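You operate a simulated robot arm through the tools that you are given. There is no shell and no other tool.

You are at the controls of a simulated two-armed robot. One attempt, no reset.

TASK
Send the plate on the small lift up onto the upper conveyor, then bring the lift down.
Fine: slide the red stop bar aside, jog the plate to the upper conveyor's end, knob left on HAND; slide the bar across again. Where these are worked on the way, their far stop is far enough and under half their travel is too little: red stop bar.

The check looks at the end state, three seconds after you hand in, the way a careful person would. Anything else that was tipped, shoved, dropped, spilled or broken makes it a failure.

THE ROBOT
Two 7-joint arms with two-finger parallel grippers on one trunk that stands fixed in place. Base frame: the origin is at the foot of the trunk, x ahead of it, y to its left, z up. Units: mm, degrees, N and s.
The left shoulder is at [71, 156, 1255], the right one opposite. Each reaches about 1231 mm from its shoulder. Payload 3.91 kg a hand.
The tool frame of a hand sits at the grasp point between the pads (the TCP): z along the fingers, y along the line on which they close. The tips reach 30 mm beyond it. The gripper opens to 110 mm. The fingers are 20 mm wide and 10 mm thick; the gripper's body (48 by 112 mm) begins 55 mm behind the TCP.
Orientation is that of the tool frame in the base frame, as [roll, pitch, yaw] about the fixed x, y, z axes, in that order (R = Rz(yaw) Ry(pitch) Rx(roll)). With the fingers straight down and closing along the base's y, the tool's x points along the base's -x, its y along +y and its z along -z.

THE INTERFACE
- The arms move only by the tool jog_arm. It takes "left_increments", "right_increments" or both (then of equal length, played together; a hand with none holds still); each is one flat list of numbers, 7 for each row, row after row: the shift along the tool's x, y, z in mm, then the turn, a rotation vector about the tool's x, y, z in degrees, then the finger opening in mm, from 0 to 110. In form: [x, y, z, rx, ry, rz, gripper, x, y, z, rx, ry, rz, gripper, ...]. A call has 1 to 20 rows; each row is the pose to reach, as a shift and turn from the pose commanded when the call began, along the tool's axes at that moment. Rows are played at 5 a second. More than 50 mm and 8.6 degrees between two rows, or a gripper value outside its range, and nothing of the call is played. Where a pose cannot be reached the arm comes as near as it can. A force on the tool above 40 N (or 10 N above the force at the start of the call, whichever is more), or a blocked arm, ends the call early, and 0.2 s more pass. The fingers move at their own pace (about 108 mm/s each) and stop on an object; they squeeze with about 26 N. The grip force told is the motor's: it shows also when the fingers shut on nothing. Time passes only in rows, and 0.2 s behind the last, so rows that repeat a pose let the fingers close. It gives the time, the measured TCP pose, the force on the tool (base axes), the opening and the grip force at its end, in the units of the frame above (readings bear some noise), with the torque about the TCP (base axes, N m) and any sound that the robot's microphone picked up.
- Cameras (640 x 400 px; columns grow to the right, rows downward): "scene" is now at [134.1, 33.2, 1469.9]; the picture's right is [0.34, -0.94, -0.00], its down [-0.66, -0.24, -0.71] and it looks along [0.67, 0.25, -0.70] (base axes); focal length 222 px, centre (320, 200). "left" rides on the left gripper at [72, -17, -103] in its tool frame; the picture's right is [0.23, 0.97, 0.00], its down [-0.76, 0.18, -0.62] and it looks along [-0.61, 0.14, 0.78] (tool axes); focal length 222 px, centre (320, 200). "right" rides on the right gripper at [72, 17, -103] in its tool frame; the picture's right is [-0.23, 0.97, 0.00], its down [-0.76, -0.18, -0.62] and it looks along [-0.61, -0.14, 0.78] (tool axes); focal length 222 px, centre (320, 200). There is no depth. A picture from a camera that has moved, and an enlarged one, comes with that camera's place and axes in the base frame and with its lens. The place of the scene camera against the robot may be out by one fixed shift of up to 12 mm in any direction.
- snapshot(camera): a new picture of that camera. It takes no simulated time.
- raise_lower(by): slides the trunk up (or, below 0, down) by that many mm; the arms and the scene camera ride with it, the base frame stays. It gives what a move gives, with no picture.
- pan_tilt(pan, tilt): turns the head with the scene camera to pan (to the left, within 86 degrees either way) and tilt (down, from -29 to 69), counted from straight ahead of the robot. It gives what a move gives.
- enlarge(camera, box): a new picture of the part [left, top, right, bottom] of that camera's present view, enlarged. It takes no simulated time.
- hand_in(): hands the job in; it is judged then, once.

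Nothing tells you positions but the pictures and the camera data. Unless the task says otherwise, let go and move clear before handing in.

The tools are called after "Call:" as name(argument=value, ...) on one line, values as JSON. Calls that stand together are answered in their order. jog_arm: Moves the arms, as the interface text tells. Its arguments: {"type":"object","properties":{"left_increments":{"type":"array","items":{"type":"number"}},"right_increments":{"type":"array","items":{"type":"number"}}},"required":[]} The other tools are called the same way: raise_lower (by) moves the trunk up or down; pan_tilt (pan, tilt) turns the head that bears the scene camera; snapshot (camera) takes a picture; enlarge (camera, box) takes an enlarged picture of a part of a camera's view; hand_in () hands the job in.

At the start:

```text
time_s: 0.0
left_tcp_pos: [551.7, 327.7, 1172.7]
left_ee_rot: [-180.0, 0.0, -179.8]
left_ft_force: [0.1, 0.6, -0.5]
left_torque: [-0.04, -0.02, 0.0]
left_opening: 109.9
left_grasp_force: 0.0
right_tcp_pos: [870.4, -306.0, 1263.4]
right_ee_rot: [-179.9, 0.0, -180.0]
right_ft_force: [-0.7, 0.5, -0.1]
right_torque: [0.03, 0.01, 0.01]
right_opening: 110.1
right_grasp_force: 0.1
trunk travel left (down, up): [-700.0, 240.0]
head pan, tilt (commanded): [20.1, 44.4]
```

scene: 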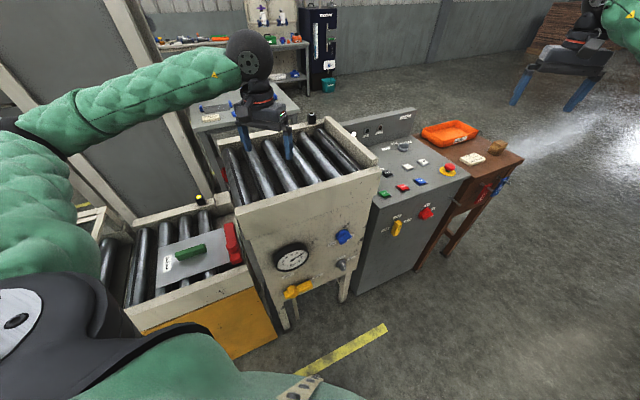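
right: 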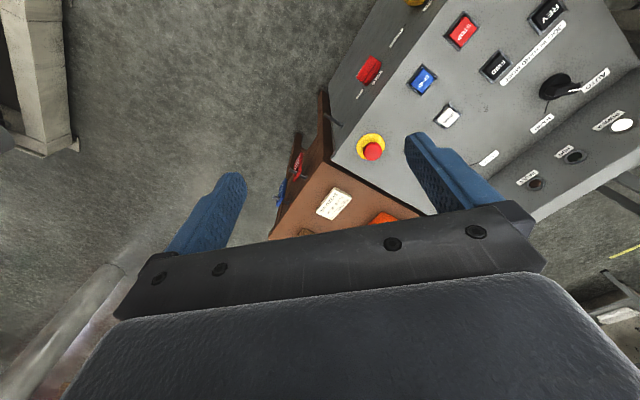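
left: 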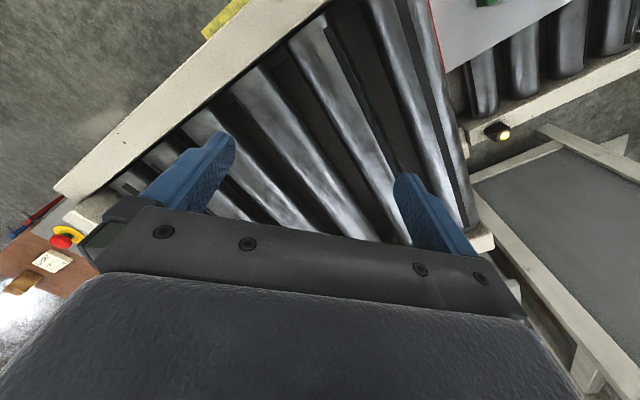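

I see a low roller lift on the left carrying a grey plate with a green handle and a red bar at its edge, an upper roller conveyor with a gauge, and a control console on the right. I will look closer at each part before moving.

Call:
enlarge(camera="scene", box=[80, 160, 280, 340])

Call:
enlarge(camera="scene", box=[340, 100, 520, 260])

Call:
enlarge(camera="right", box=[320, 0, 640, 200])

Call:
enlarge(camera="scene", box=[230, 200, 390, 320])

```text
2.22 times, centred on (180, 250) of scene
camera zoom: at [134.1, 33.2, 1469.9], right [0.34, -0.94, 0.0], down [-0.66, -0.24, -0.71], along [0.67, 0.25, -0.7], focal length 493 px, centre (631, 89)
```

zoom: 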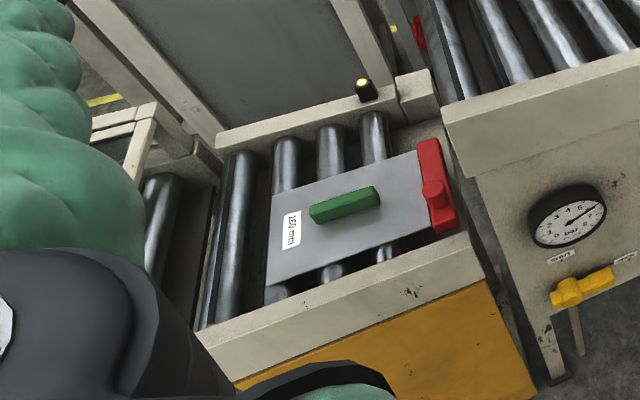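

```text
2.50 times, centred on (430, 180) of scene
camera zoom: at [134.1, 33.2, 1469.9], right [0.34, -0.94, 0.0], down [-0.66, -0.24, -0.71], along [0.67, 0.25, -0.7], focal length 554 px, centre (45, 250)
```

zoom: 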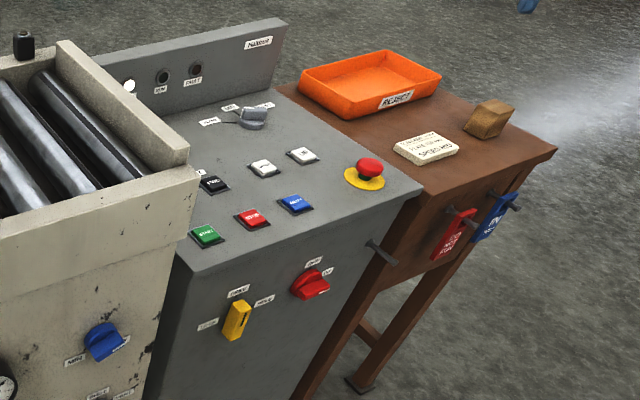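

```text
2.00 times, centred on (480, 100) of right
camera zoom: at [798.8, -290.1, 1367.3], right [0.23, 0.97, 0.0], down [0.76, -0.18, 0.62], along [0.61, -0.14, -0.78], focal length 444 px, centre (0, 400)
```

zoom: 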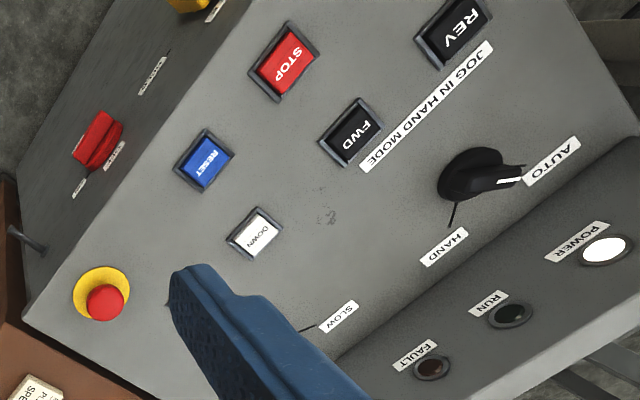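

```text
3.33 times, centred on (310, 260) of scene
camera zoom: at [134.1, 33.2, 1469.9], right [0.34, -0.94, 0.0], down [-0.66, -0.24, -0.71], along [0.67, 0.25, -0.7], focal length 739 px, centre (353, 0)
```

zoom: 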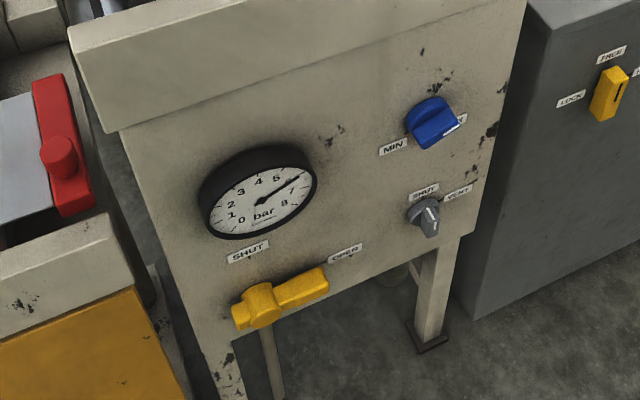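

I see the console with a mode knob (AUTO/HAND), FWD/REV and UP/DOWN buttons, and the lift with the red bar on its edge. I will turn the head for straighter views before deciding the plan.

Call:
pan_tilt(pan=0, tilt=40)

Call:
snapshot(camera="scene")

Call:
enlarge(camera="scene", box=[220, 110, 420, 235])

Call:
pan_tilt(pan=50, tilt=50)

Call:
snapshot(camera="scene")

```text
time_s: 0.8
left_tcp_pos: [551.3, 326.2, 1173.8]
left_ee_rot: [-180.0, -0.1, -179.9]
left_ft_force: [0.0, 1.0, 0.9]
left_torque: [0.0, -0.01, 0.0]
left_opening: 109.9
left_grasp_force: 0.0
right_tcp_pos: [871.9, -306.6, 1262.6]
right_ee_rot: [179.9, 0.0, 179.9]
right_ft_force: [0.4, 0.2, 0.0]
right_torque: [0.01, -0.01, 0.01]
right_opening: 110.0
right_grasp_force: 0.1
trunk travel left (down, up): [-700.0, 240.0]
head pan, tilt (commanded): [0.0, 40.0]
```

```text
taken
camera scene: at [142.3, 5.2, 1476.3], right [0.0, -1.0, 0.0], down [-0.64, 0.0, -0.77], along [0.77, 0.0, -0.64], focal length 222 px, centre (320, 200)
```

scene: 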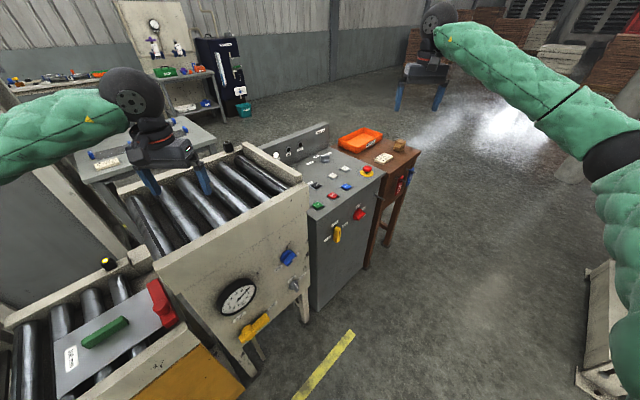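

```text
3.20 times, centred on (320, 172) of scene
camera zoom: at [142.3, 5.2, 1476.3], right [0.0, -1.0, 0.0], down [-0.64, 0.0, -0.77], along [0.77, 0.0, -0.64], focal length 710 px, centre (320, 288)
```

zoom: 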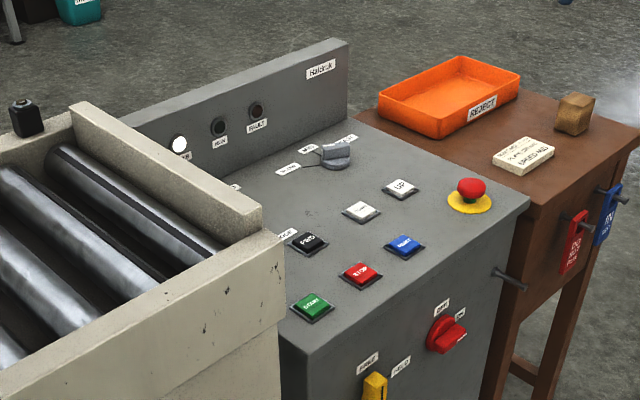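

```text
time_s: 2.0
left_tcp_pos: [551.1, 326.5, 1174.4]
left_ee_rot: [-179.9, 0.0, -179.8]
left_ft_force: [0.0, -0.2, 0.6]
left_torque: [-0.01, -0.02, 0.02]
left_opening: 110.0
left_grasp_force: 0.1
right_tcp_pos: [870.3, -307.4, 1261.8]
right_ee_rot: [-180.0, 0.0, 179.9]
right_ft_force: [-0.3, 1.0, 0.6]
right_torque: [0.0, -0.01, 0.05]
right_opening: 110.2
right_grasp_force: 0.1
trunk travel left (down, up): [-700.0, 240.0]
head pan, tilt (commanded): [50.0, 50.0]
```

```text
taken
camera scene: at [106.9, 64.0, 1462.2], right [0.77, -0.64, 0.0], down [-0.49, -0.59, -0.64], along [0.41, 0.49, -0.77], focal length 222 px, centre (320, 200)
```

scene: 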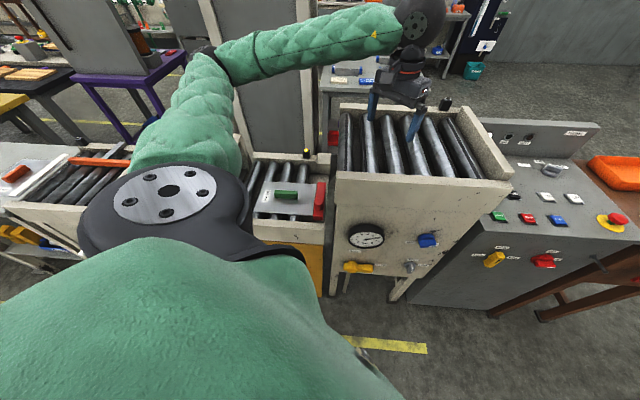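

The console carries AUTO/HAND and a second SLOW knob, and the lift sits low to the left of the upper conveyor. I will move both hands, staying high, so that their cameras look at the console and the lift.

Call:
jog_arm(left_increments=[14, 7, -10, 0, 0, -8, 110, 28, 14, -20, 0, 0, -16, 110, 42, 21, -30, 0, 0, -24, 110, 56, 28, -40, 0, 0, -32, 110, 70, 35, -50, 0, 0, -40, 110, 84, 42, -60, 0, 0, -48, 110, 98, 49, -60, 0, 0, -56, 110, 112, 56, -60, 0, 0, -64, 110, 126, 63, -60, 0, 0, -72, 110, 140, 70, -60, 0, 0, -80, 110, 150, 73, -60, 0, 0, -88, 110], right_increments=[14, 14, 0, 0, 0, 0, 110, 28, 28, 0, 0, 0, 0, 110, 42, 42, 0, 0, 0, 0, 110, 56, 56, 0, 0, 0, 0, 110, 70, 70, 0, 0, 0, 0, 110, 84, 84, 0, 0, 0, 0, 110, 98, 98, 0, 0, 0, 0, 110, 112, 112, 0, 0, 0, 0, 110, 126, 126, 0, 0, 0, 0, 110, 140, 140, 0, 0, 0, 0, 110, 150, 150, 0, 0, 0, 0, 110])

Call:
snapshot(camera="left")

Call:
snapshot(camera="right")

Call:
snapshot(camera="scene")

```text
time_s: 4.4
left_tcp_pos: [399.4, 399.7, 1233.9]
left_ee_rot: [-179.9, 0.0, -91.8]
left_ft_force: [0.7, -0.2, 0.8]
left_torque: [0.03, 0.01, 0.01]
left_opening: 109.9
left_grasp_force: 0.0
right_tcp_pos: [720.7, -156.3, 1263.8]
right_ee_rot: [179.9, 0.0, 179.8]
right_ft_force: [0.2, -0.5, -0.7]
right_torque: [0.02, -0.01, 0.02]
right_opening: 110.1
right_grasp_force: 0.0
trunk travel left (down, up): [-700.0, 240.0]
head pan, tilt (commanded): [50.0, 50.0]
```

```text
taken
camera left: at [414.7, 327.9, 1337.0], right [-0.98, -0.2, 0.0], down [-0.15, 0.77, 0.62], along [-0.12, 0.61, -0.78], focal length 222 px, centre (320, 200)
```

left: 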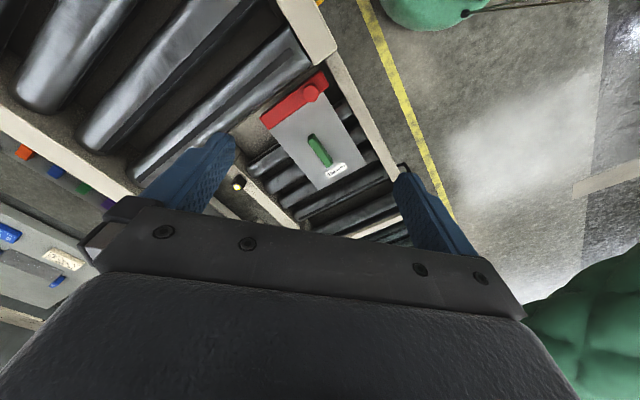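

```text
taken
camera right: at [648.8, -139.5, 1367.3], right [0.23, 0.97, 0.0], down [0.76, -0.18, 0.62], along [0.61, -0.14, -0.78], focal length 222 px, centre (320, 200)
```

right: 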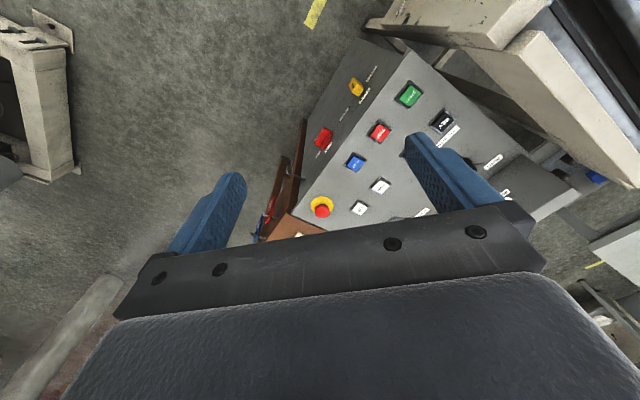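

```text
taken
camera scene: at [106.1, 64.3, 1462.2], right [0.77, -0.64, 0.0], down [-0.49, -0.59, -0.64], along [0.41, 0.49, -0.77], focal length 222 px, centre (320, 200)
```

scene: 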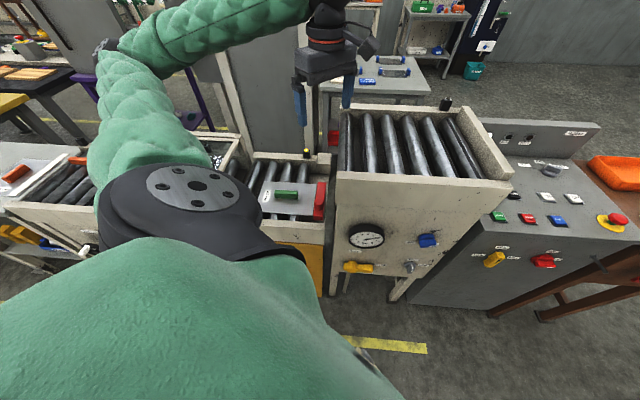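

I located the console at a yaw of about 45° (e-stop near [1050,-225,900], mode knob near [1000,140,895]) and the red bar's knob near [412,430,880]. I will look closer at the bar and its guides.

Call:
enlarge(camera="left", box=[230, 0, 430, 190])

Call:
enlarge(camera="scene", box=[230, 130, 350, 240])

Call:
enlarge(camera="scene", box=[450, 120, 640, 280])

Call:
enlarge(camera="scene", box=[330, 90, 530, 210])

```text
2.11 times, centred on (330, 95) of left
camera zoom: at [414.7, 327.9, 1337.0], right [-0.98, -0.2, 0.0], down [-0.15, 0.77, 0.62], along [-0.12, 0.61, -0.78], focal length 468 px, centre (299, 421)
```

zoom: 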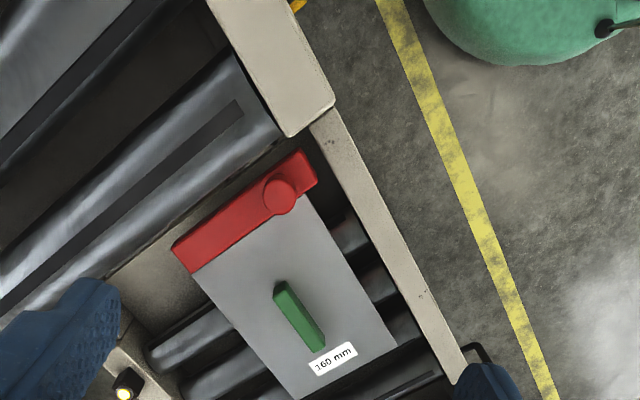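

```text
3.64 times, centred on (290, 185) of scene
camera zoom: at [106.1, 64.3, 1462.2], right [0.77, -0.64, 0.0], down [-0.49, -0.59, -0.64], along [0.41, 0.49, -0.77], focal length 807 px, centre (429, 254)
```

zoom: 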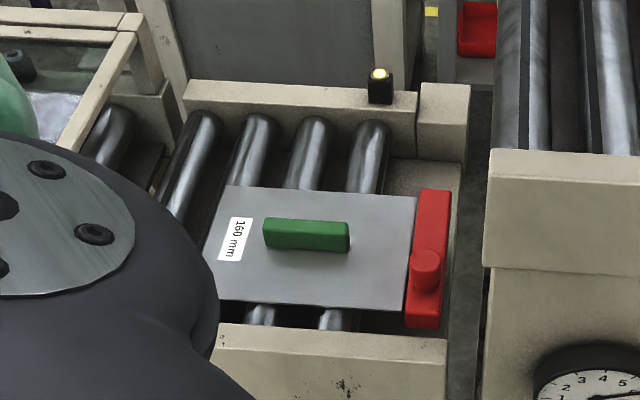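

```text
2.50 times, centred on (545, 200) of scene
camera zoom: at [106.1, 64.3, 1462.2], right [0.77, -0.64, 0.0], down [-0.49, -0.59, -0.64], along [0.41, 0.49, -0.77], focal length 554 px, centre (-242, 200)
```

zoom: 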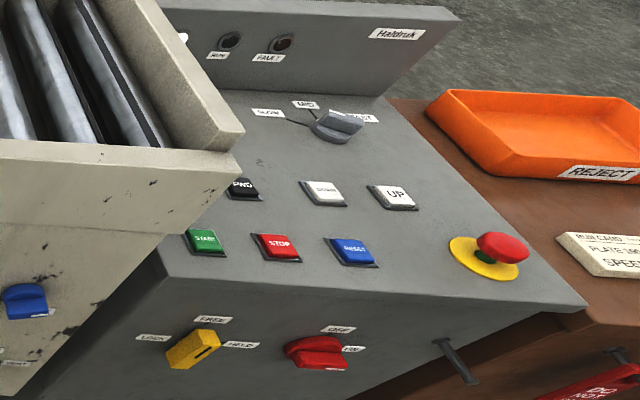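

```text
3.20 times, centred on (430, 150) of scene
camera zoom: at [106.1, 64.3, 1462.2], right [0.77, -0.64, 0.0], down [-0.49, -0.59, -0.64], along [0.41, 0.49, -0.77], focal length 710 px, centre (-32, 360)
```

zoom: 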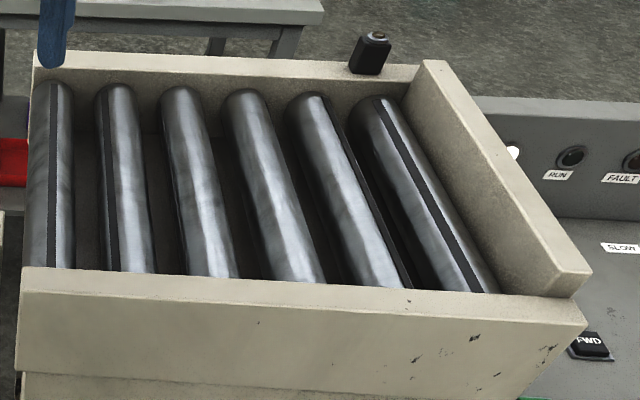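

There is a run card on the side table and the plate is marked 160 mm. I will read the card and the other labels.

Call:
pan_tilt(pan=-5, tilt=35)

Call:
snapshot(camera="scene")

Call:
enlarge(camera="scene", box=[320, 100, 420, 200])

Call:
enlarge(camera="scene", box=[345, 130, 395, 165])

Call:
enlarge(camera="scene", box=[260, 110, 340, 170])

Call:
enlarge(camera="scene", box=[280, 150, 360, 250])

```text
time_s: 5.7
left_tcp_pos: [401.1, 400.2, 1234.4]
left_ee_rot: [179.9, 0.0, -92.1]
left_ft_force: [0.3, 0.2, 1.1]
left_torque: [0.01, 0.02, -0.01]
left_opening: 109.7
left_grasp_force: 0.0
right_tcp_pos: [721.4, -155.1, 1261.8]
right_ee_rot: [-180.0, 0.1, 180.0]
right_ft_force: [0.1, 0.1, -0.1]
right_torque: [0.0, -0.03, -0.02]
right_opening: 109.9
right_grasp_force: 0.2
trunk travel left (down, up): [-700.0, 240.0]
head pan, tilt (commanded): [-5.0, 35.0]
```

```text
taken
camera scene: at [145.0, -2.4, 1483.9], right [-0.09, -1.0, 0.0], down [-0.57, 0.05, -0.82], along [0.82, -0.07, -0.57], focal length 222 px, centre (320, 200)
```

scene: 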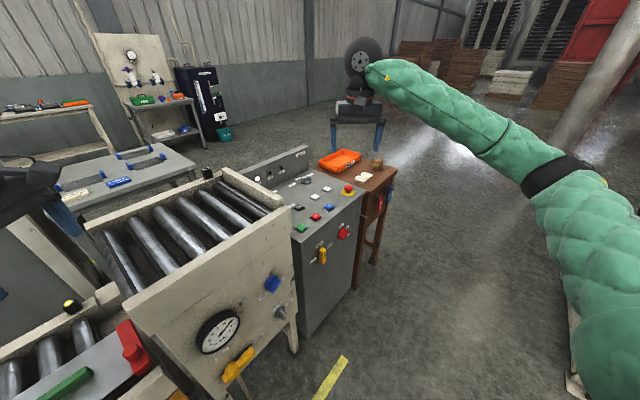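

```text
4.00 times, centred on (370, 150) of scene
camera zoom: at [145.0, -2.4, 1483.9], right [-0.09, -1.0, 0.0], down [-0.57, 0.05, -0.82], along [0.82, -0.07, -0.57], focal length 887 px, centre (120, 400)
```

zoom: 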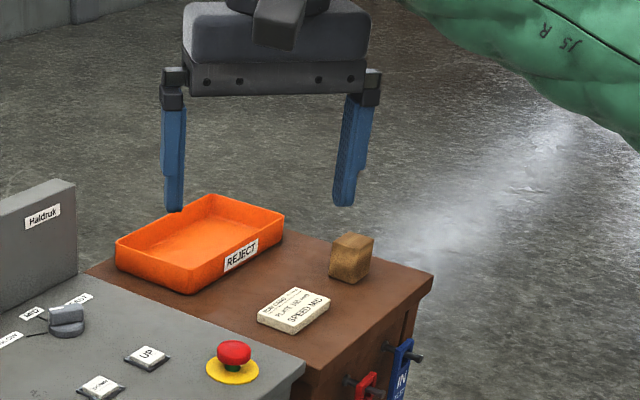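

```text
11.43 times, centred on (370, 148) of scene
camera zoom: at [145.0, -2.4, 1483.9], right [-0.09, -1.0, 0.0], down [-0.57, 0.05, -0.82], along [0.82, -0.07, -0.57], focal length 2535 px, centre (-251, 800)
```

zoom: 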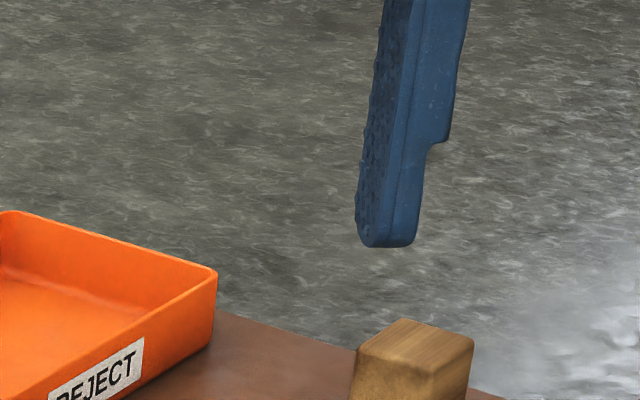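

```text
6.67 times, centred on (300, 140) of scene
camera zoom: at [145.0, -2.4, 1483.9], right [-0.09, -1.0, 0.0], down [-0.57, 0.05, -0.82], along [0.82, -0.07, -0.57], focal length 1479 px, centre (453, 600)
```

zoom: 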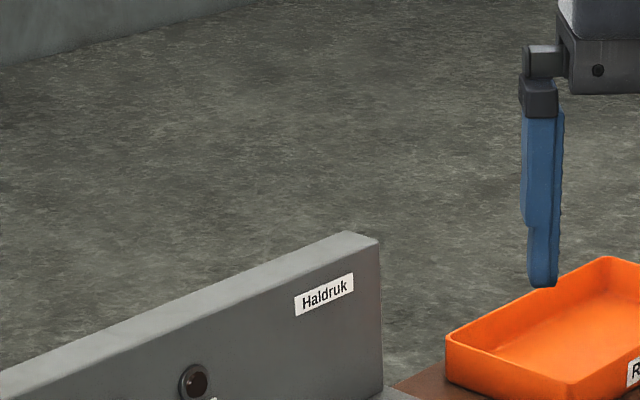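

```text
4.00 times, centred on (320, 200) of scene
camera zoom: at [145.0, -2.4, 1483.9], right [-0.09, -1.0, 0.0], down [-0.57, 0.05, -0.82], along [0.82, -0.07, -0.57], focal length 887 px, centre (320, 200)
```

zoom: 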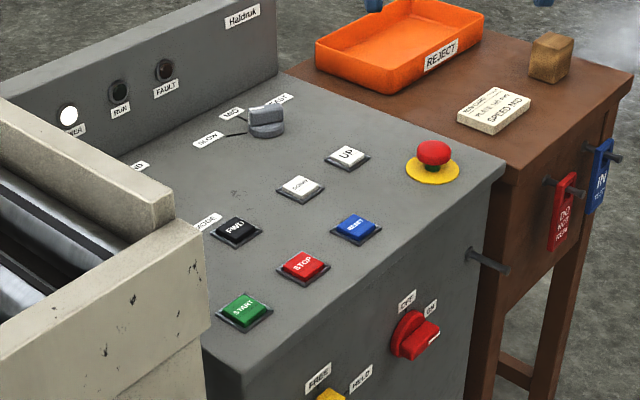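

The card seems to name a plate size and a speed; I will zoom tight on the card, the speed knob, and the console's front switches.

Call:
enlarge(camera="scene", box=[350, 165, 380, 185])

Call:
enlarge(camera="scene", box=[285, 170, 320, 192])

Call:
enlarge(camera="scene", box=[295, 210, 360, 270])

Call:
enlarge(camera="scene", box=[370, 180, 410, 215])

Call:
enlarge(camera="scene", box=[180, 260, 310, 400])

```text
16.00 times, centred on (365, 175) of scene
camera zoom: at [145.0, -2.4, 1483.9], right [-0.09, -1.0, 0.0], down [-0.57, 0.05, -0.82], along [0.82, -0.07, -0.57], focal length 3549 px, centre (-400, 600)
```

zoom: 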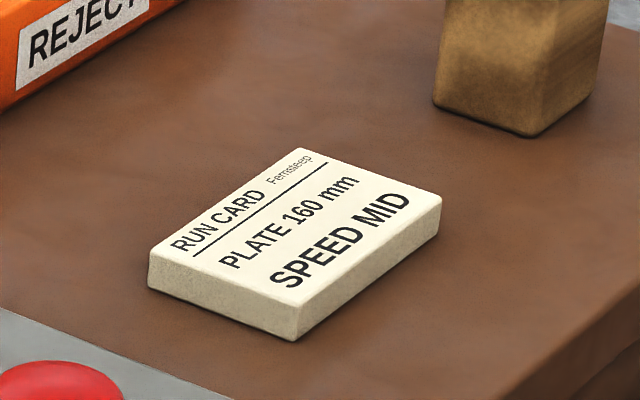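

```text
16.00 times, centred on (302, 181) of scene
camera zoom: at [145.0, -2.4, 1483.9], right [-0.09, -1.0, 0.0], down [-0.57, 0.05, -0.82], along [0.82, -0.07, -0.57], focal length 3549 px, centre (600, 504)
```

zoom: 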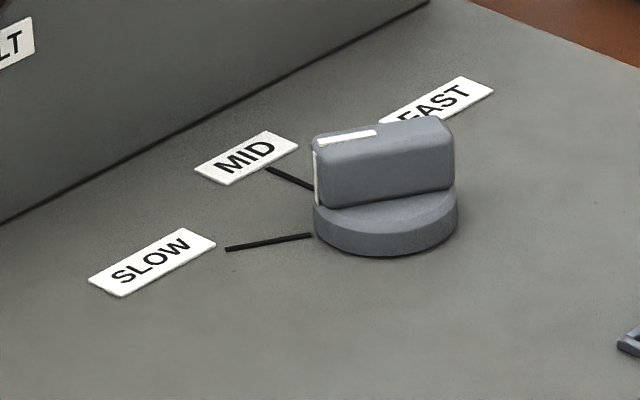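

```text
6.67 times, centred on (328, 240) of scene
camera zoom: at [145.0, -2.4, 1483.9], right [-0.09, -1.0, 0.0], down [-0.57, 0.05, -0.82], along [0.82, -0.07, -0.57], focal length 1479 px, centre (270, -67)
```

zoom: 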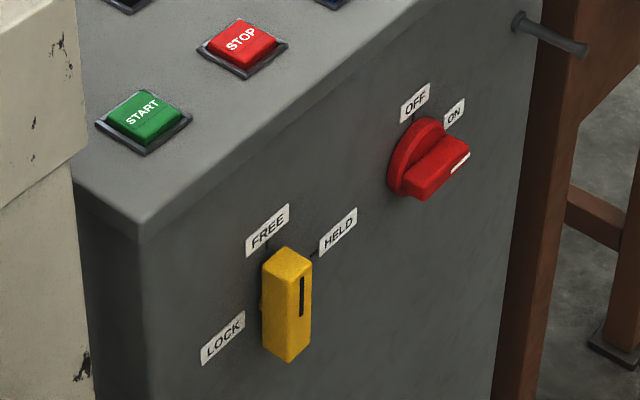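

```text
11.43 times, centred on (390, 198) of scene
camera zoom: at [145.0, -2.4, 1483.9], right [-0.09, -1.0, 0.0], down [-0.57, 0.05, -0.82], along [0.82, -0.07, -0.57], focal length 2535 px, centre (-480, 229)
```

zoom: 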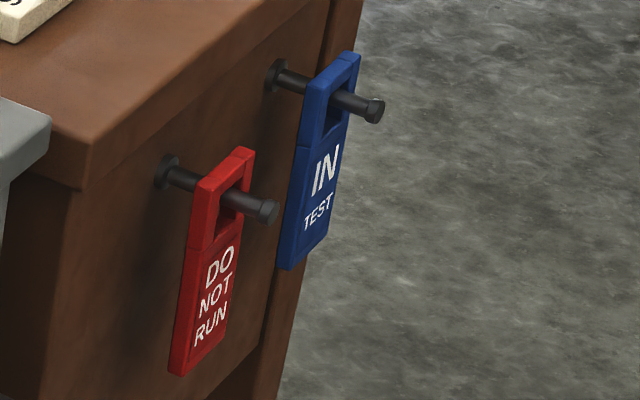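

```text
2.86 times, centred on (245, 330) of scene
camera zoom: at [145.0, -2.4, 1483.9], right [-0.09, -1.0, 0.0], down [-0.57, 0.05, -0.82], along [0.82, -0.07, -0.57], focal length 634 px, centre (534, -171)
```

zoom: 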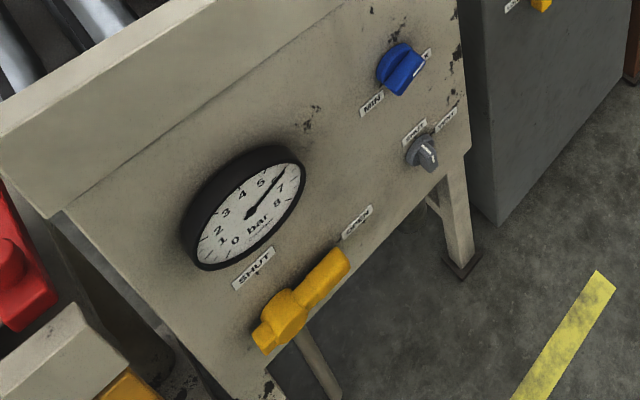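

Power is ON, the lock switch is at FREE, the card and the speed knob agree on MID, so those stay as they are; only the mode knob (on AUTO) needs to go to HAND. I will bring the right hand's camera, kept high, over the mode knob.

Call:
jog_arm(right_increments=[-9, 42, 0, 0, 0, 0, 110, -18, 84, 0, 0, 0, 0, 110, -27, 126, 0, 0, 0, 0, 110, -36, 168, 0, 0, 0, 0, 110, -45, 210, 10, 0, 0, 0, 110, -54, 252, 20, 0, 0, 0, 110, -63, 294, 40, 0, 0, 0, 110, -73, 335, 60, 0, 0, 0, 110])

Call:
snapshot(camera="right")

Call:
enlarge(camera="right", box=[200, 0, 440, 180])

Call:
snapshot(camera="scene")

```text
time_s: 7.5
left_tcp_pos: [401.5, 401.1, 1233.7]
left_ee_rot: [-179.9, -0.2, -92.0]
left_ft_force: [0.9, 1.0, 0.5]
left_torque: [-0.02, -0.01, -0.02]
left_opening: 110.1
left_grasp_force: 0.1
right_tcp_pos: [796.5, 181.2, 1203.7]
right_ee_rot: [180.0, 0.1, 179.8]
right_ft_force: [0.8, -0.2, 0.0]
right_torque: [-0.02, -0.01, -0.02]
right_opening: 109.7
right_grasp_force: 0.1
trunk travel left (down, up): [-700.0, 240.0]
head pan, tilt (commanded): [-5.0, 35.0]
```

```text
taken
camera right: at [723.4, 198.2, 1308.5], right [0.23, 0.97, 0.0], down [0.76, -0.18, 0.62], along [0.61, -0.14, -0.78], focal length 222 px, centre (320, 200)
```

right: 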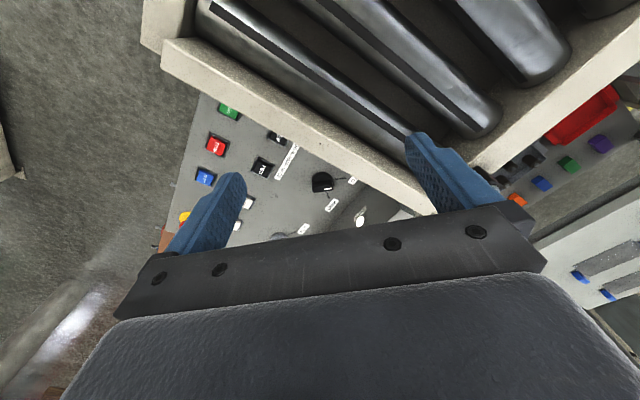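

```text
2.22 times, centred on (320, 90) of right
camera zoom: at [723.4, 198.2, 1308.5], right [0.23, 0.97, 0.0], down [0.76, -0.18, 0.62], along [0.61, -0.14, -0.78], focal length 494 px, centre (320, 444)
```

zoom: 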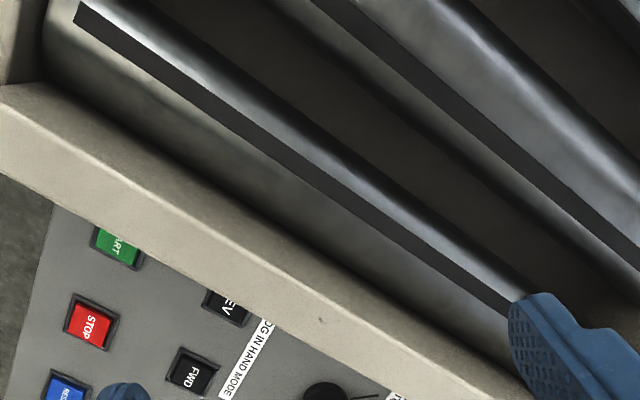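

```text
taken
camera scene: at [145.3, -0.3, 1483.9], right [-0.09, -1.0, 0.0], down [-0.57, 0.05, -0.82], along [0.82, -0.07, -0.57], focal length 222 px, centre (320, 200)
```

scene: 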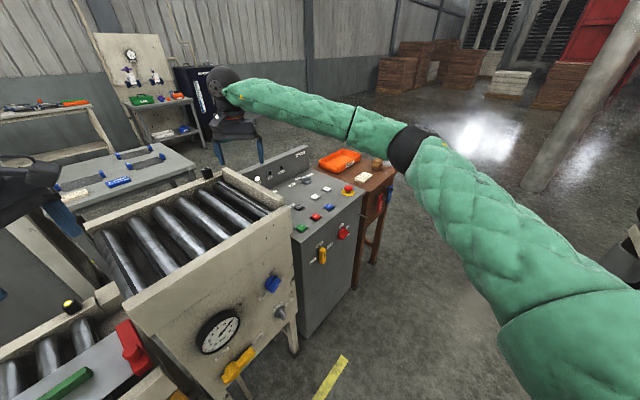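

The mode knob is near [1001,138,889], right behind the conveyor's end board (board top about z 1068). I will lower the right camera past the board for a close look at the knob and buttons.

Call:
jog_arm(right_increments=[-35, -17, 0, 0, 0, 0, 110, -70, -34, 35, 0, 0, 0, 110, -103, -51, 70, 0, 0, 0, 110, -103, -51, 103, 0, 0, 0, 110])

Call:
snapshot(camera="right")

Call:
enlarge(camera="right", box=[240, 60, 420, 220])

```text
refused: row 2 steps farther than a row can; nothing moved
```

```text
taken
camera right: at [723.4, 198.2, 1308.5], right [0.23, 0.97, 0.0], down [0.76, -0.18, 0.62], along [0.61, -0.14, -0.78], focal length 222 px, centre (320, 200)
```

right: 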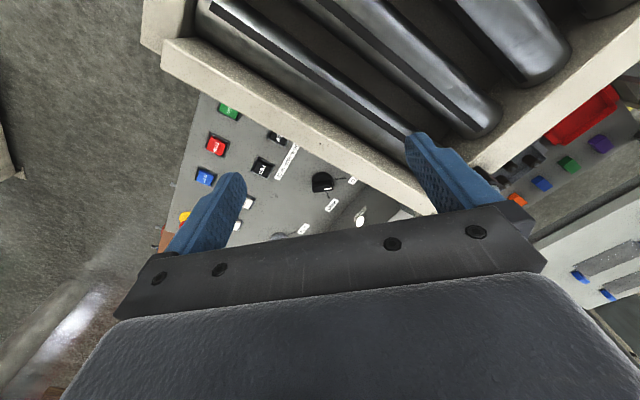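

```text
2.50 times, centred on (330, 140) of right
camera zoom: at [723.4, 198.2, 1308.5], right [0.23, 0.97, 0.0], down [0.76, -0.18, 0.62], along [0.61, -0.14, -0.78], focal length 555 px, centre (295, 350)
```

zoom: 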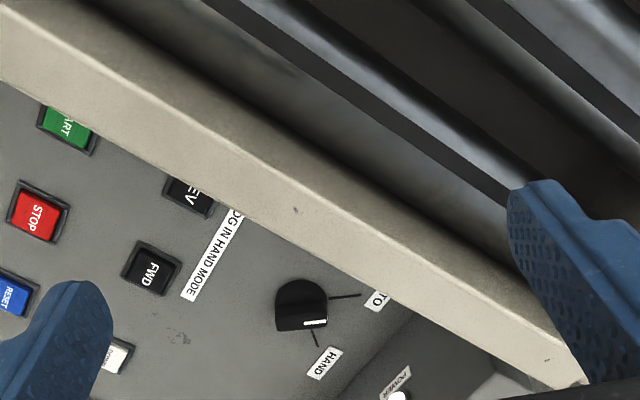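

The move was refused for its step size, so nothing moved. I will repeat it with smaller steps.

Call:
jog_arm(right_increments=[-26, -13, 0, 0, 0, 0, 110, -52, -26, 20, 0, 0, 0, 110, -78, -39, 45, 0, 0, 0, 110, -103, -51, 75, 0, 0, 0, 110, -103, -51, 103, 0, 0, 0, 110])

Call:
snapshot(camera="right")

Call:
enlarge(camera="right", box=[240, 60, 420, 220])

```text
time_s: 8.7
left_tcp_pos: [402.6, 400.0, 1234.4]
left_ee_rot: [-180.0, 0.0, -91.9]
left_ft_force: [-0.6, 0.9, -0.1]
left_torque: [0.0, 0.01, 0.0]
left_opening: 110.0
left_grasp_force: 0.0
right_tcp_pos: [896.9, 129.4, 1100.3]
right_ee_rot: [180.0, 0.0, -179.9]
right_ft_force: [-0.3, -0.6, -0.1]
right_torque: [0.01, -0.01, 0.01]
right_opening: 110.1
right_grasp_force: 0.1
trunk travel left (down, up): [-700.0, 240.0]
head pan, tilt (commanded): [-5.0, 35.0]
```

```text
taken
camera right: at [823.9, 146.4, 1204.8], right [0.23, 0.97, 0.0], down [0.76, -0.18, 0.62], along [0.61, -0.14, -0.78], focal length 222 px, centre (320, 200)
```

right: 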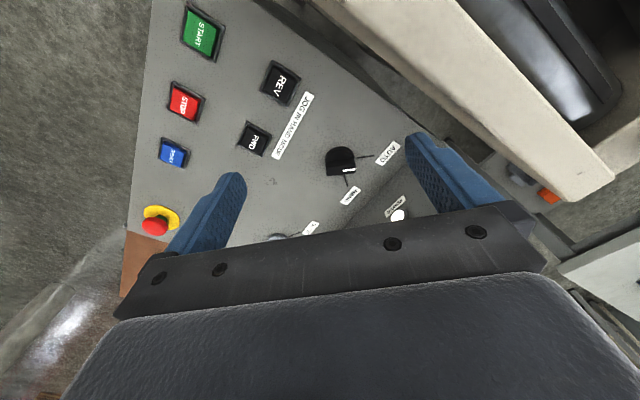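

```text
2.50 times, centred on (330, 140) of right
camera zoom: at [823.9, 146.4, 1204.8], right [0.23, 0.97, 0.0], down [0.76, -0.18, 0.62], along [0.61, -0.14, -0.78], focal length 555 px, centre (295, 350)
```

zoom: 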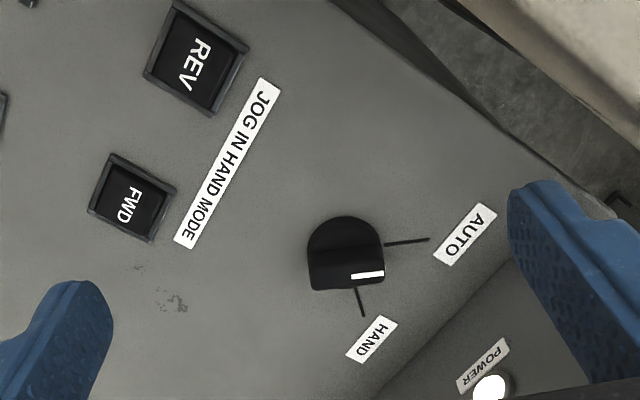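

The knob is now well in view with its white mark toward AUTO. I will zoom further to see its grip shape and angle.

Call:
enlarge(camera="right", box=[310, 130, 410, 220])

Call:
enlarge(camera="right", box=[200, 40, 320, 130])

```text
4.44 times, centred on (360, 175) of right
camera zoom: at [823.9, 146.4, 1204.8], right [0.23, 0.97, 0.0], down [0.76, -0.18, 0.62], along [0.61, -0.14, -0.78], focal length 987 px, centre (142, 311)
```

zoom: 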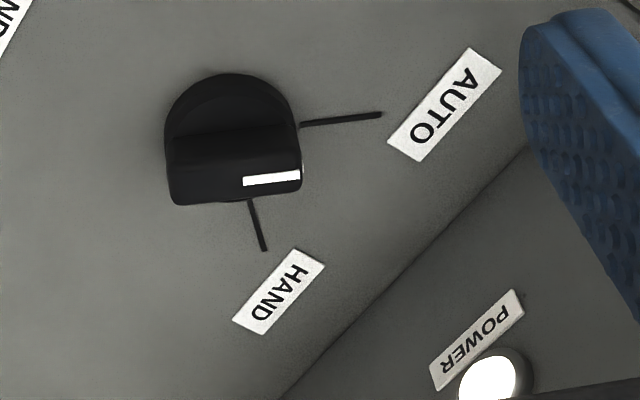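

```text
4.44 times, centred on (260, 85) of right
camera zoom: at [823.9, 146.4, 1204.8], right [0.23, 0.97, 0.0], down [0.76, -0.18, 0.62], along [0.61, -0.14, -0.78], focal length 987 px, centre (587, 711)
```

zoom: 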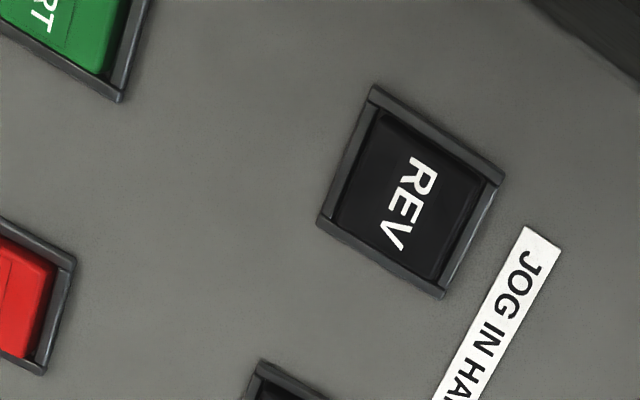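

The knob's grip bar lies along AUTO (about 85° in base yaw), HAND is about 4°, its centre is near [1003,138] and its top near z 915. I will turn the right hand to straddle that bar and stop above it to check.

Call:
jog_arm(right_increments=[-11, 1, 0, 0, 0, -8.5, 70, -22, 2, 0, 0, 0, -17, 70, -33, 3, 0, 0, 0, -25.5, 70, -44, 4, 0, 0, 0, -34, 70, -55, 5, 0, 0, 0, -42.5, 70, -66, 6, 0, 0, 0, -51, 70, -77, 7, 0, 0, 0, -59.5, 70, -88, 8, 0, 0, 0, -68, 70, -97, 9, 0, 0, 0, -76.5, 70, -106, 10, 0, 0, 0, -85, 70, -106, 10, 40, 0, 0, -85, 70, -106, 10, 80, 0, 0, -85, 70, -106, 10, 100, 0, 0, -85, 70, -106, 10, 100, 0, 0, -85, 70])

Call:
snapshot(camera="right")

Call:
snapshot(camera="scene")

```text
time_s: 11.7
left_tcp_pos: [399.9, 400.2, 1233.6]
left_ee_rot: [-179.9, 0.0, -91.9]
left_ft_force: [0.4, -0.6, 0.2]
left_torque: [0.02, 0.02, 0.0]
left_opening: 109.9
left_grasp_force: 0.0
right_tcp_pos: [951.3, 132.9, 1100.0]
right_ee_rot: [180.0, -0.1, -137.5]
right_ft_force: [-0.6, 0.8, -0.1]
right_torque: [-0.01, -0.02, -0.04]
right_opening: 69.9
right_grasp_force: 0.0
right hand out of reach, approached as far as the arm can: row 6, 7, 8, 9, 10, 11, 12, 13, 14
trunk travel left (down, up): [-700.0, 240.0]
head pan, tilt (commanded): [-5.0, 35.0]
```

```text
taken
camera right: at [886.5, 95.2, 1204.4], right [-0.49, 0.87, 0.0], down [0.68, 0.38, 0.62], along [0.54, 0.31, -0.78], focal length 222 px, centre (320, 200)
```

right: 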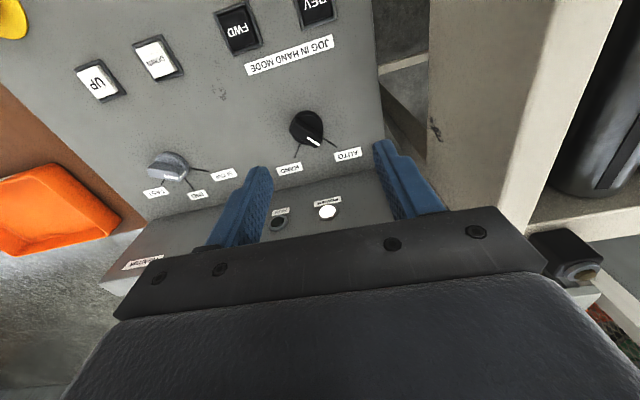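

```text
taken
camera scene: at [145.0, -2.2, 1483.9], right [-0.09, -1.0, 0.0], down [-0.57, 0.05, -0.82], along [0.82, -0.07, -0.57], focal length 222 px, centre (320, 200)
```

scene: 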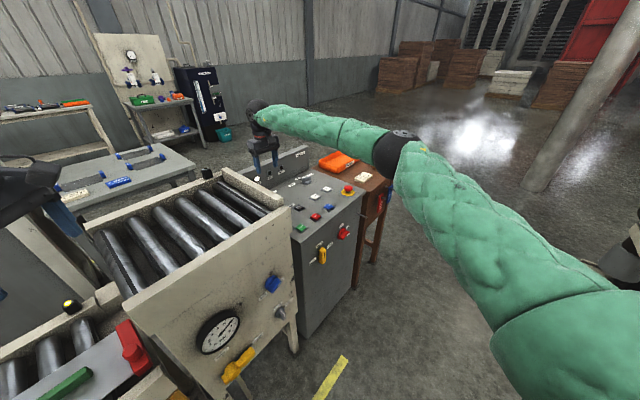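

The right wrist stopped at yaw -137° — I must find whether turn or distance is the limit. I will test a pure turn the other way and a pure shift in small, high moves.

Call:
jog_arm(right_increments=[0, 0, 0, 0, 0, -4, 70, 0, 0, 0, 0, 0, -8, 70, 0, 0, 0, 0, 0, -12, 70, 0, 0, 0, 0, 0, -16, 70])

```text
time_s: 12.7
left_tcp_pos: [399.8, 400.3, 1234.8]
left_ee_rot: [179.9, 0.0, -92.0]
left_ft_force: [-0.9, -0.3, 0.0]
left_torque: [0.0, -0.01, 0.02]
left_opening: 110.0
left_grasp_force: 0.0
right_tcp_pos: [951.3, 132.0, 1100.2]
right_ee_rot: [-180.0, 0.0, -137.5]
right_ft_force: [-0.1, 0.2, 0.5]
right_torque: [0.0, 0.01, 0.0]
right_opening: 70.0
right_grasp_force: 0.1
right hand out of reach, approached as far as the arm can: row 1, 2, 3, 4
trunk travel left (down, up): [-700.0, 240.0]
head pan, tilt (commanded): [-5.0, 35.0]
```

The right wrist cannot turn further that way, but the left wrist can (it already stands at -92°). I will take the right hand back to its starting place and use the left hand on the mode knob.

Call:
jog_arm(right_increments=[0, 0, -50, 0, 0, 0, 70, 0, 0, -100, 0, 0, 4, 70, 35, -26, -106, 0, 0, 8, 70, 70, -53, -112, 0, 0, 12, 70, 105, -79, -118, 0, 0, 16, 70, 141, -105, -124, 0, 0, 20, 70, 176, -132, -130, 0, 0, 24, 70, 211, -158, -136, 0, 0, 28, 70, 246, -185, -142, 0, 0, 32, 70, 281, -211, -148, 0, 0, 36, 70, 316, -237, -154, 0, 0, 40, 70, 352, -264, -160, 0, 0, 42.5, 70])

Call:
enlarge(camera="scene", box=[80, 140, 340, 260])

```text
time_s: 15.2
left_tcp_pos: [400.9, 397.8, 1236.0]
left_ee_rot: [-180.0, 0.0, -91.8]
left_ft_force: [0.0, 0.6, -0.5]
left_torque: [0.03, -0.02, -0.01]
left_opening: 110.0
left_grasp_force: 0.0
right_tcp_pos: [867.2, -298.2, 1257.4]
right_ee_rot: [179.9, 0.0, 180.0]
right_ft_force: [0.7, -0.8, -0.3]
right_torque: [-0.03, -0.01, 0.02]
right_opening: 70.3
right_grasp_force: 0.0
trunk travel left (down, up): [-700.0, 240.0]
head pan, tilt (commanded): [-5.0, 35.0]
```

```text
2.46 times, centred on (210, 200) of scene
camera zoom: at [144.0, -4.2, 1484.0], right [-0.09, -1.0, 0.0], down [-0.57, 0.05, -0.82], along [0.82, -0.07, -0.57], focal length 546 px, centre (591, 200)
```

zoom: 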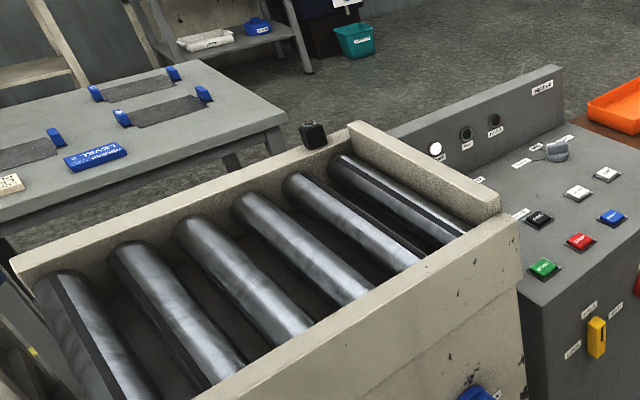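

The right hand is back out of the way. Now I carry the left hand, kept at z about 1234, over the conveyor to a point above the mode knob.

Call:
jog_arm(left_increments=[16, -41, 0, 0, 0, 0, 80, 32, -82, 0, 0, 0, 0, 80, 48, -122, 0, 0, 0, 0, 80, 64, -163, 0, 0, 0, 0, 80, 80, -204, 0, 0, 0, 0, 80, 97, -245, 0, 0, 0, 0, 80, 113, -285, 0, 0, 0, 0, 80, 129, -326, 0, 0, 0, 0, 80, 145, -367, 0, 0, 0, 0, 80, 161, -408, 0, 0, 0, 0, 80, 177, -448, 0, 0, 0, 0, 80, 193, -489, 0, 0, 0, -1, 80, 209, -530, 0, 0, 0, -2, 80, 225, -571, 0, 0, 0, -3, 80, 241, -611, 0, 0, 0, -3, 80, 241, -611, 0, 0, 0, -3, 80])

Call:
snapshot(camera="left")

Call:
snapshot(camera="scene")

```text
time_s: 18.6
left_tcp_pos: [1001.9, 138.7, 1233.5]
left_ee_rot: [180.0, -0.1, -89.0]
left_ft_force: [-0.4, 0.0, 0.0]
left_torque: [-0.05, -0.01, -0.04]
left_opening: 79.7
left_grasp_force: 0.1
right_tcp_pos: [868.0, -295.0, 1256.9]
right_ee_rot: [-180.0, 0.1, -179.9]
right_ft_force: [-0.1, 0.2, 0.3]
right_torque: [-0.04, -0.02, 0.0]
right_opening: 70.3
right_grasp_force: 0.1
trunk travel left (down, up): [-700.0, 240.0]
head pan, tilt (commanded): [-5.0, 35.0]
```

```text
taken
camera left: at [1020.0, 67.6, 1335.6], right [-0.97, -0.25, 0.0], down [-0.19, 0.76, 0.62], along [-0.15, 0.6, -0.78], focal length 222 px, centre (320, 200)
```

left: 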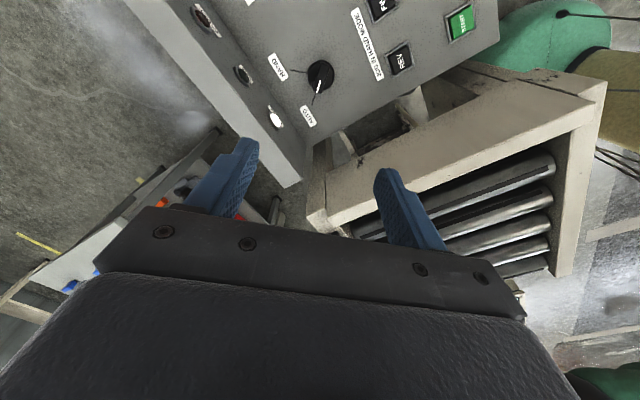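

```text
taken
camera scene: at [144.7, -1.1, 1484.0], right [-0.09, -1.0, 0.0], down [-0.57, 0.05, -0.82], along [0.82, -0.07, -0.57], focal length 222 px, centre (320, 200)
```

scene: 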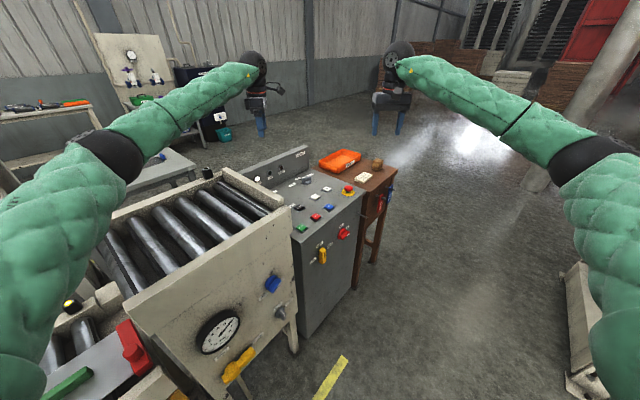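

The left hand is above the knob at yaw -89°. I will zoom in on the knob from here to refine its centre and angle.

Call:
enlarge(camera="left", box=[260, 40, 380, 130])

Call:
enlarge(camera="left", box=[180, 0, 420, 170])

```text
4.44 times, centred on (320, 85) of left
camera zoom: at [1020.0, 67.6, 1335.6], right [-0.97, -0.25, 0.0], down [-0.19, 0.76, 0.62], along [-0.15, 0.6, -0.78], focal length 987 px, centre (320, 711)
```

zoom: 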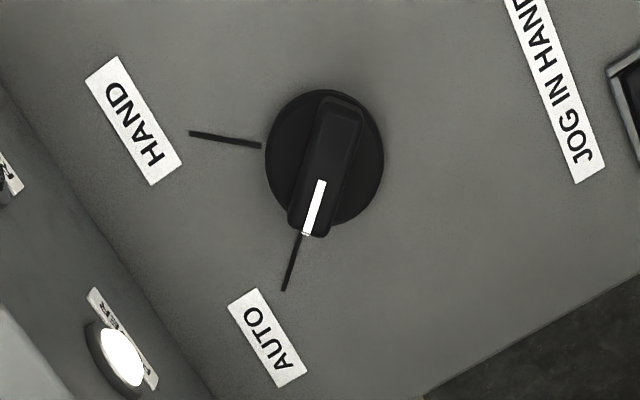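

```text
2.35 times, centred on (300, 85) of left
camera zoom: at [1020.0, 67.6, 1335.6], right [-0.97, -0.25, 0.0], down [-0.19, 0.76, 0.62], along [-0.15, 0.6, -0.78], focal length 523 px, centre (367, 471)
```

zoom: 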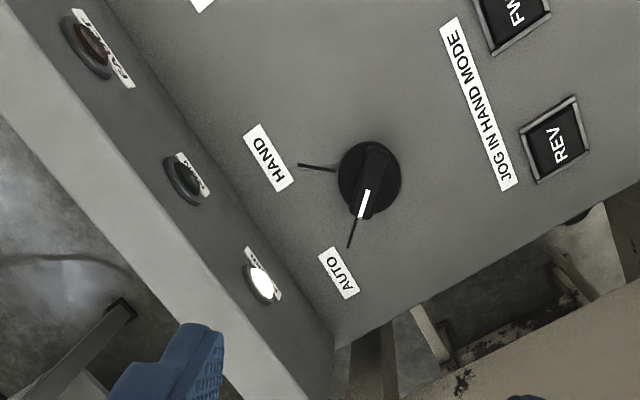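

The two views agree: knob centre [1000.3,139.2], console surface z 885, knob top about z 919, bar at 85°, HAND at 4.5°. I will descend with the left hand so that the fingertips straddle the bar just above its disc.

Call:
jog_arm(left_increments=[-0.8, 1.6, 40, 0, 0, 3, 80, -0.8, 1.6, 80, 0, 0, 5.8, 80, -0.8, 1.6, 120, 0, 0, 5.8, 80, -0.8, 1.6, 160, 0, 0, 5.8, 80, -0.8, 1.6, 200, 0, 0, 5.8, 80, -0.8, 1.6, 240, 0, 0, 5.8, 80, -0.8, 1.6, 270, 0, 0, 5.8, 80, -0.8, 1.6, 285, 0, 0, 5.8, 80, -0.8, 1.6, 285, 0, 0, 5.8, 80])

Call:
snapshot(camera="left")

Call:
snapshot(camera="right")

Call:
snapshot(camera="scene")

```text
time_s: 20.6
left_tcp_pos: [1002.5, 138.3, 946.1]
left_ee_rot: [-179.9, 0.1, -94.8]
left_ft_force: [0.4, -0.1, 0.0]
left_torque: [-0.06, -0.01, -0.01]
left_opening: 80.0
left_grasp_force: 0.1
right_tcp_pos: [869.1, -297.1, 1256.9]
right_ee_rot: [-180.0, 0.0, -180.0]
right_ft_force: [0.2, 0.9, -0.9]
right_torque: [-0.01, 0.01, 0.02]
right_opening: 70.2
right_grasp_force: 0.1
trunk travel left (down, up): [-700.0, 240.0]
head pan, tilt (commanded): [-5.0, 35.0]
```

```text
taken
camera left: at [1013.1, 65.1, 1049.6], right [-0.99, -0.15, 0.0], down [-0.11, 0.77, 0.62], along [-0.09, 0.62, -0.78], focal length 222 px, centre (320, 200)
```

left: 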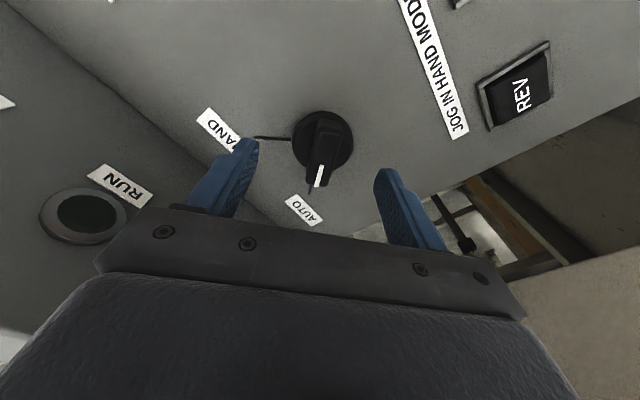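

```text
taken
camera right: at [795.7, -280.4, 1362.0], right [0.23, 0.97, 0.0], down [0.76, -0.18, 0.62], along [0.61, -0.14, -0.78], focal length 222 px, centre (320, 200)
```

right: 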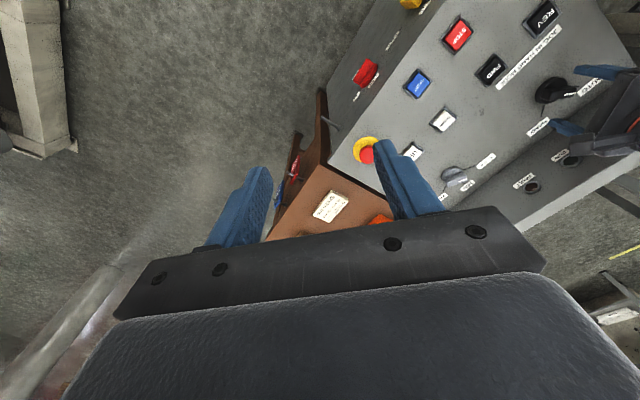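

```text
taken
camera scene: at [145.2, -2.8, 1483.9], right [-0.09, -1.0, 0.0], down [-0.57, 0.05, -0.82], along [0.82, -0.07, -0.57], focal length 222 px, centre (320, 200)
```

scene: 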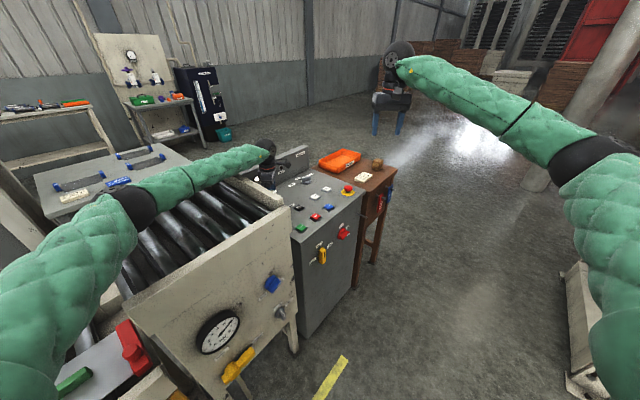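

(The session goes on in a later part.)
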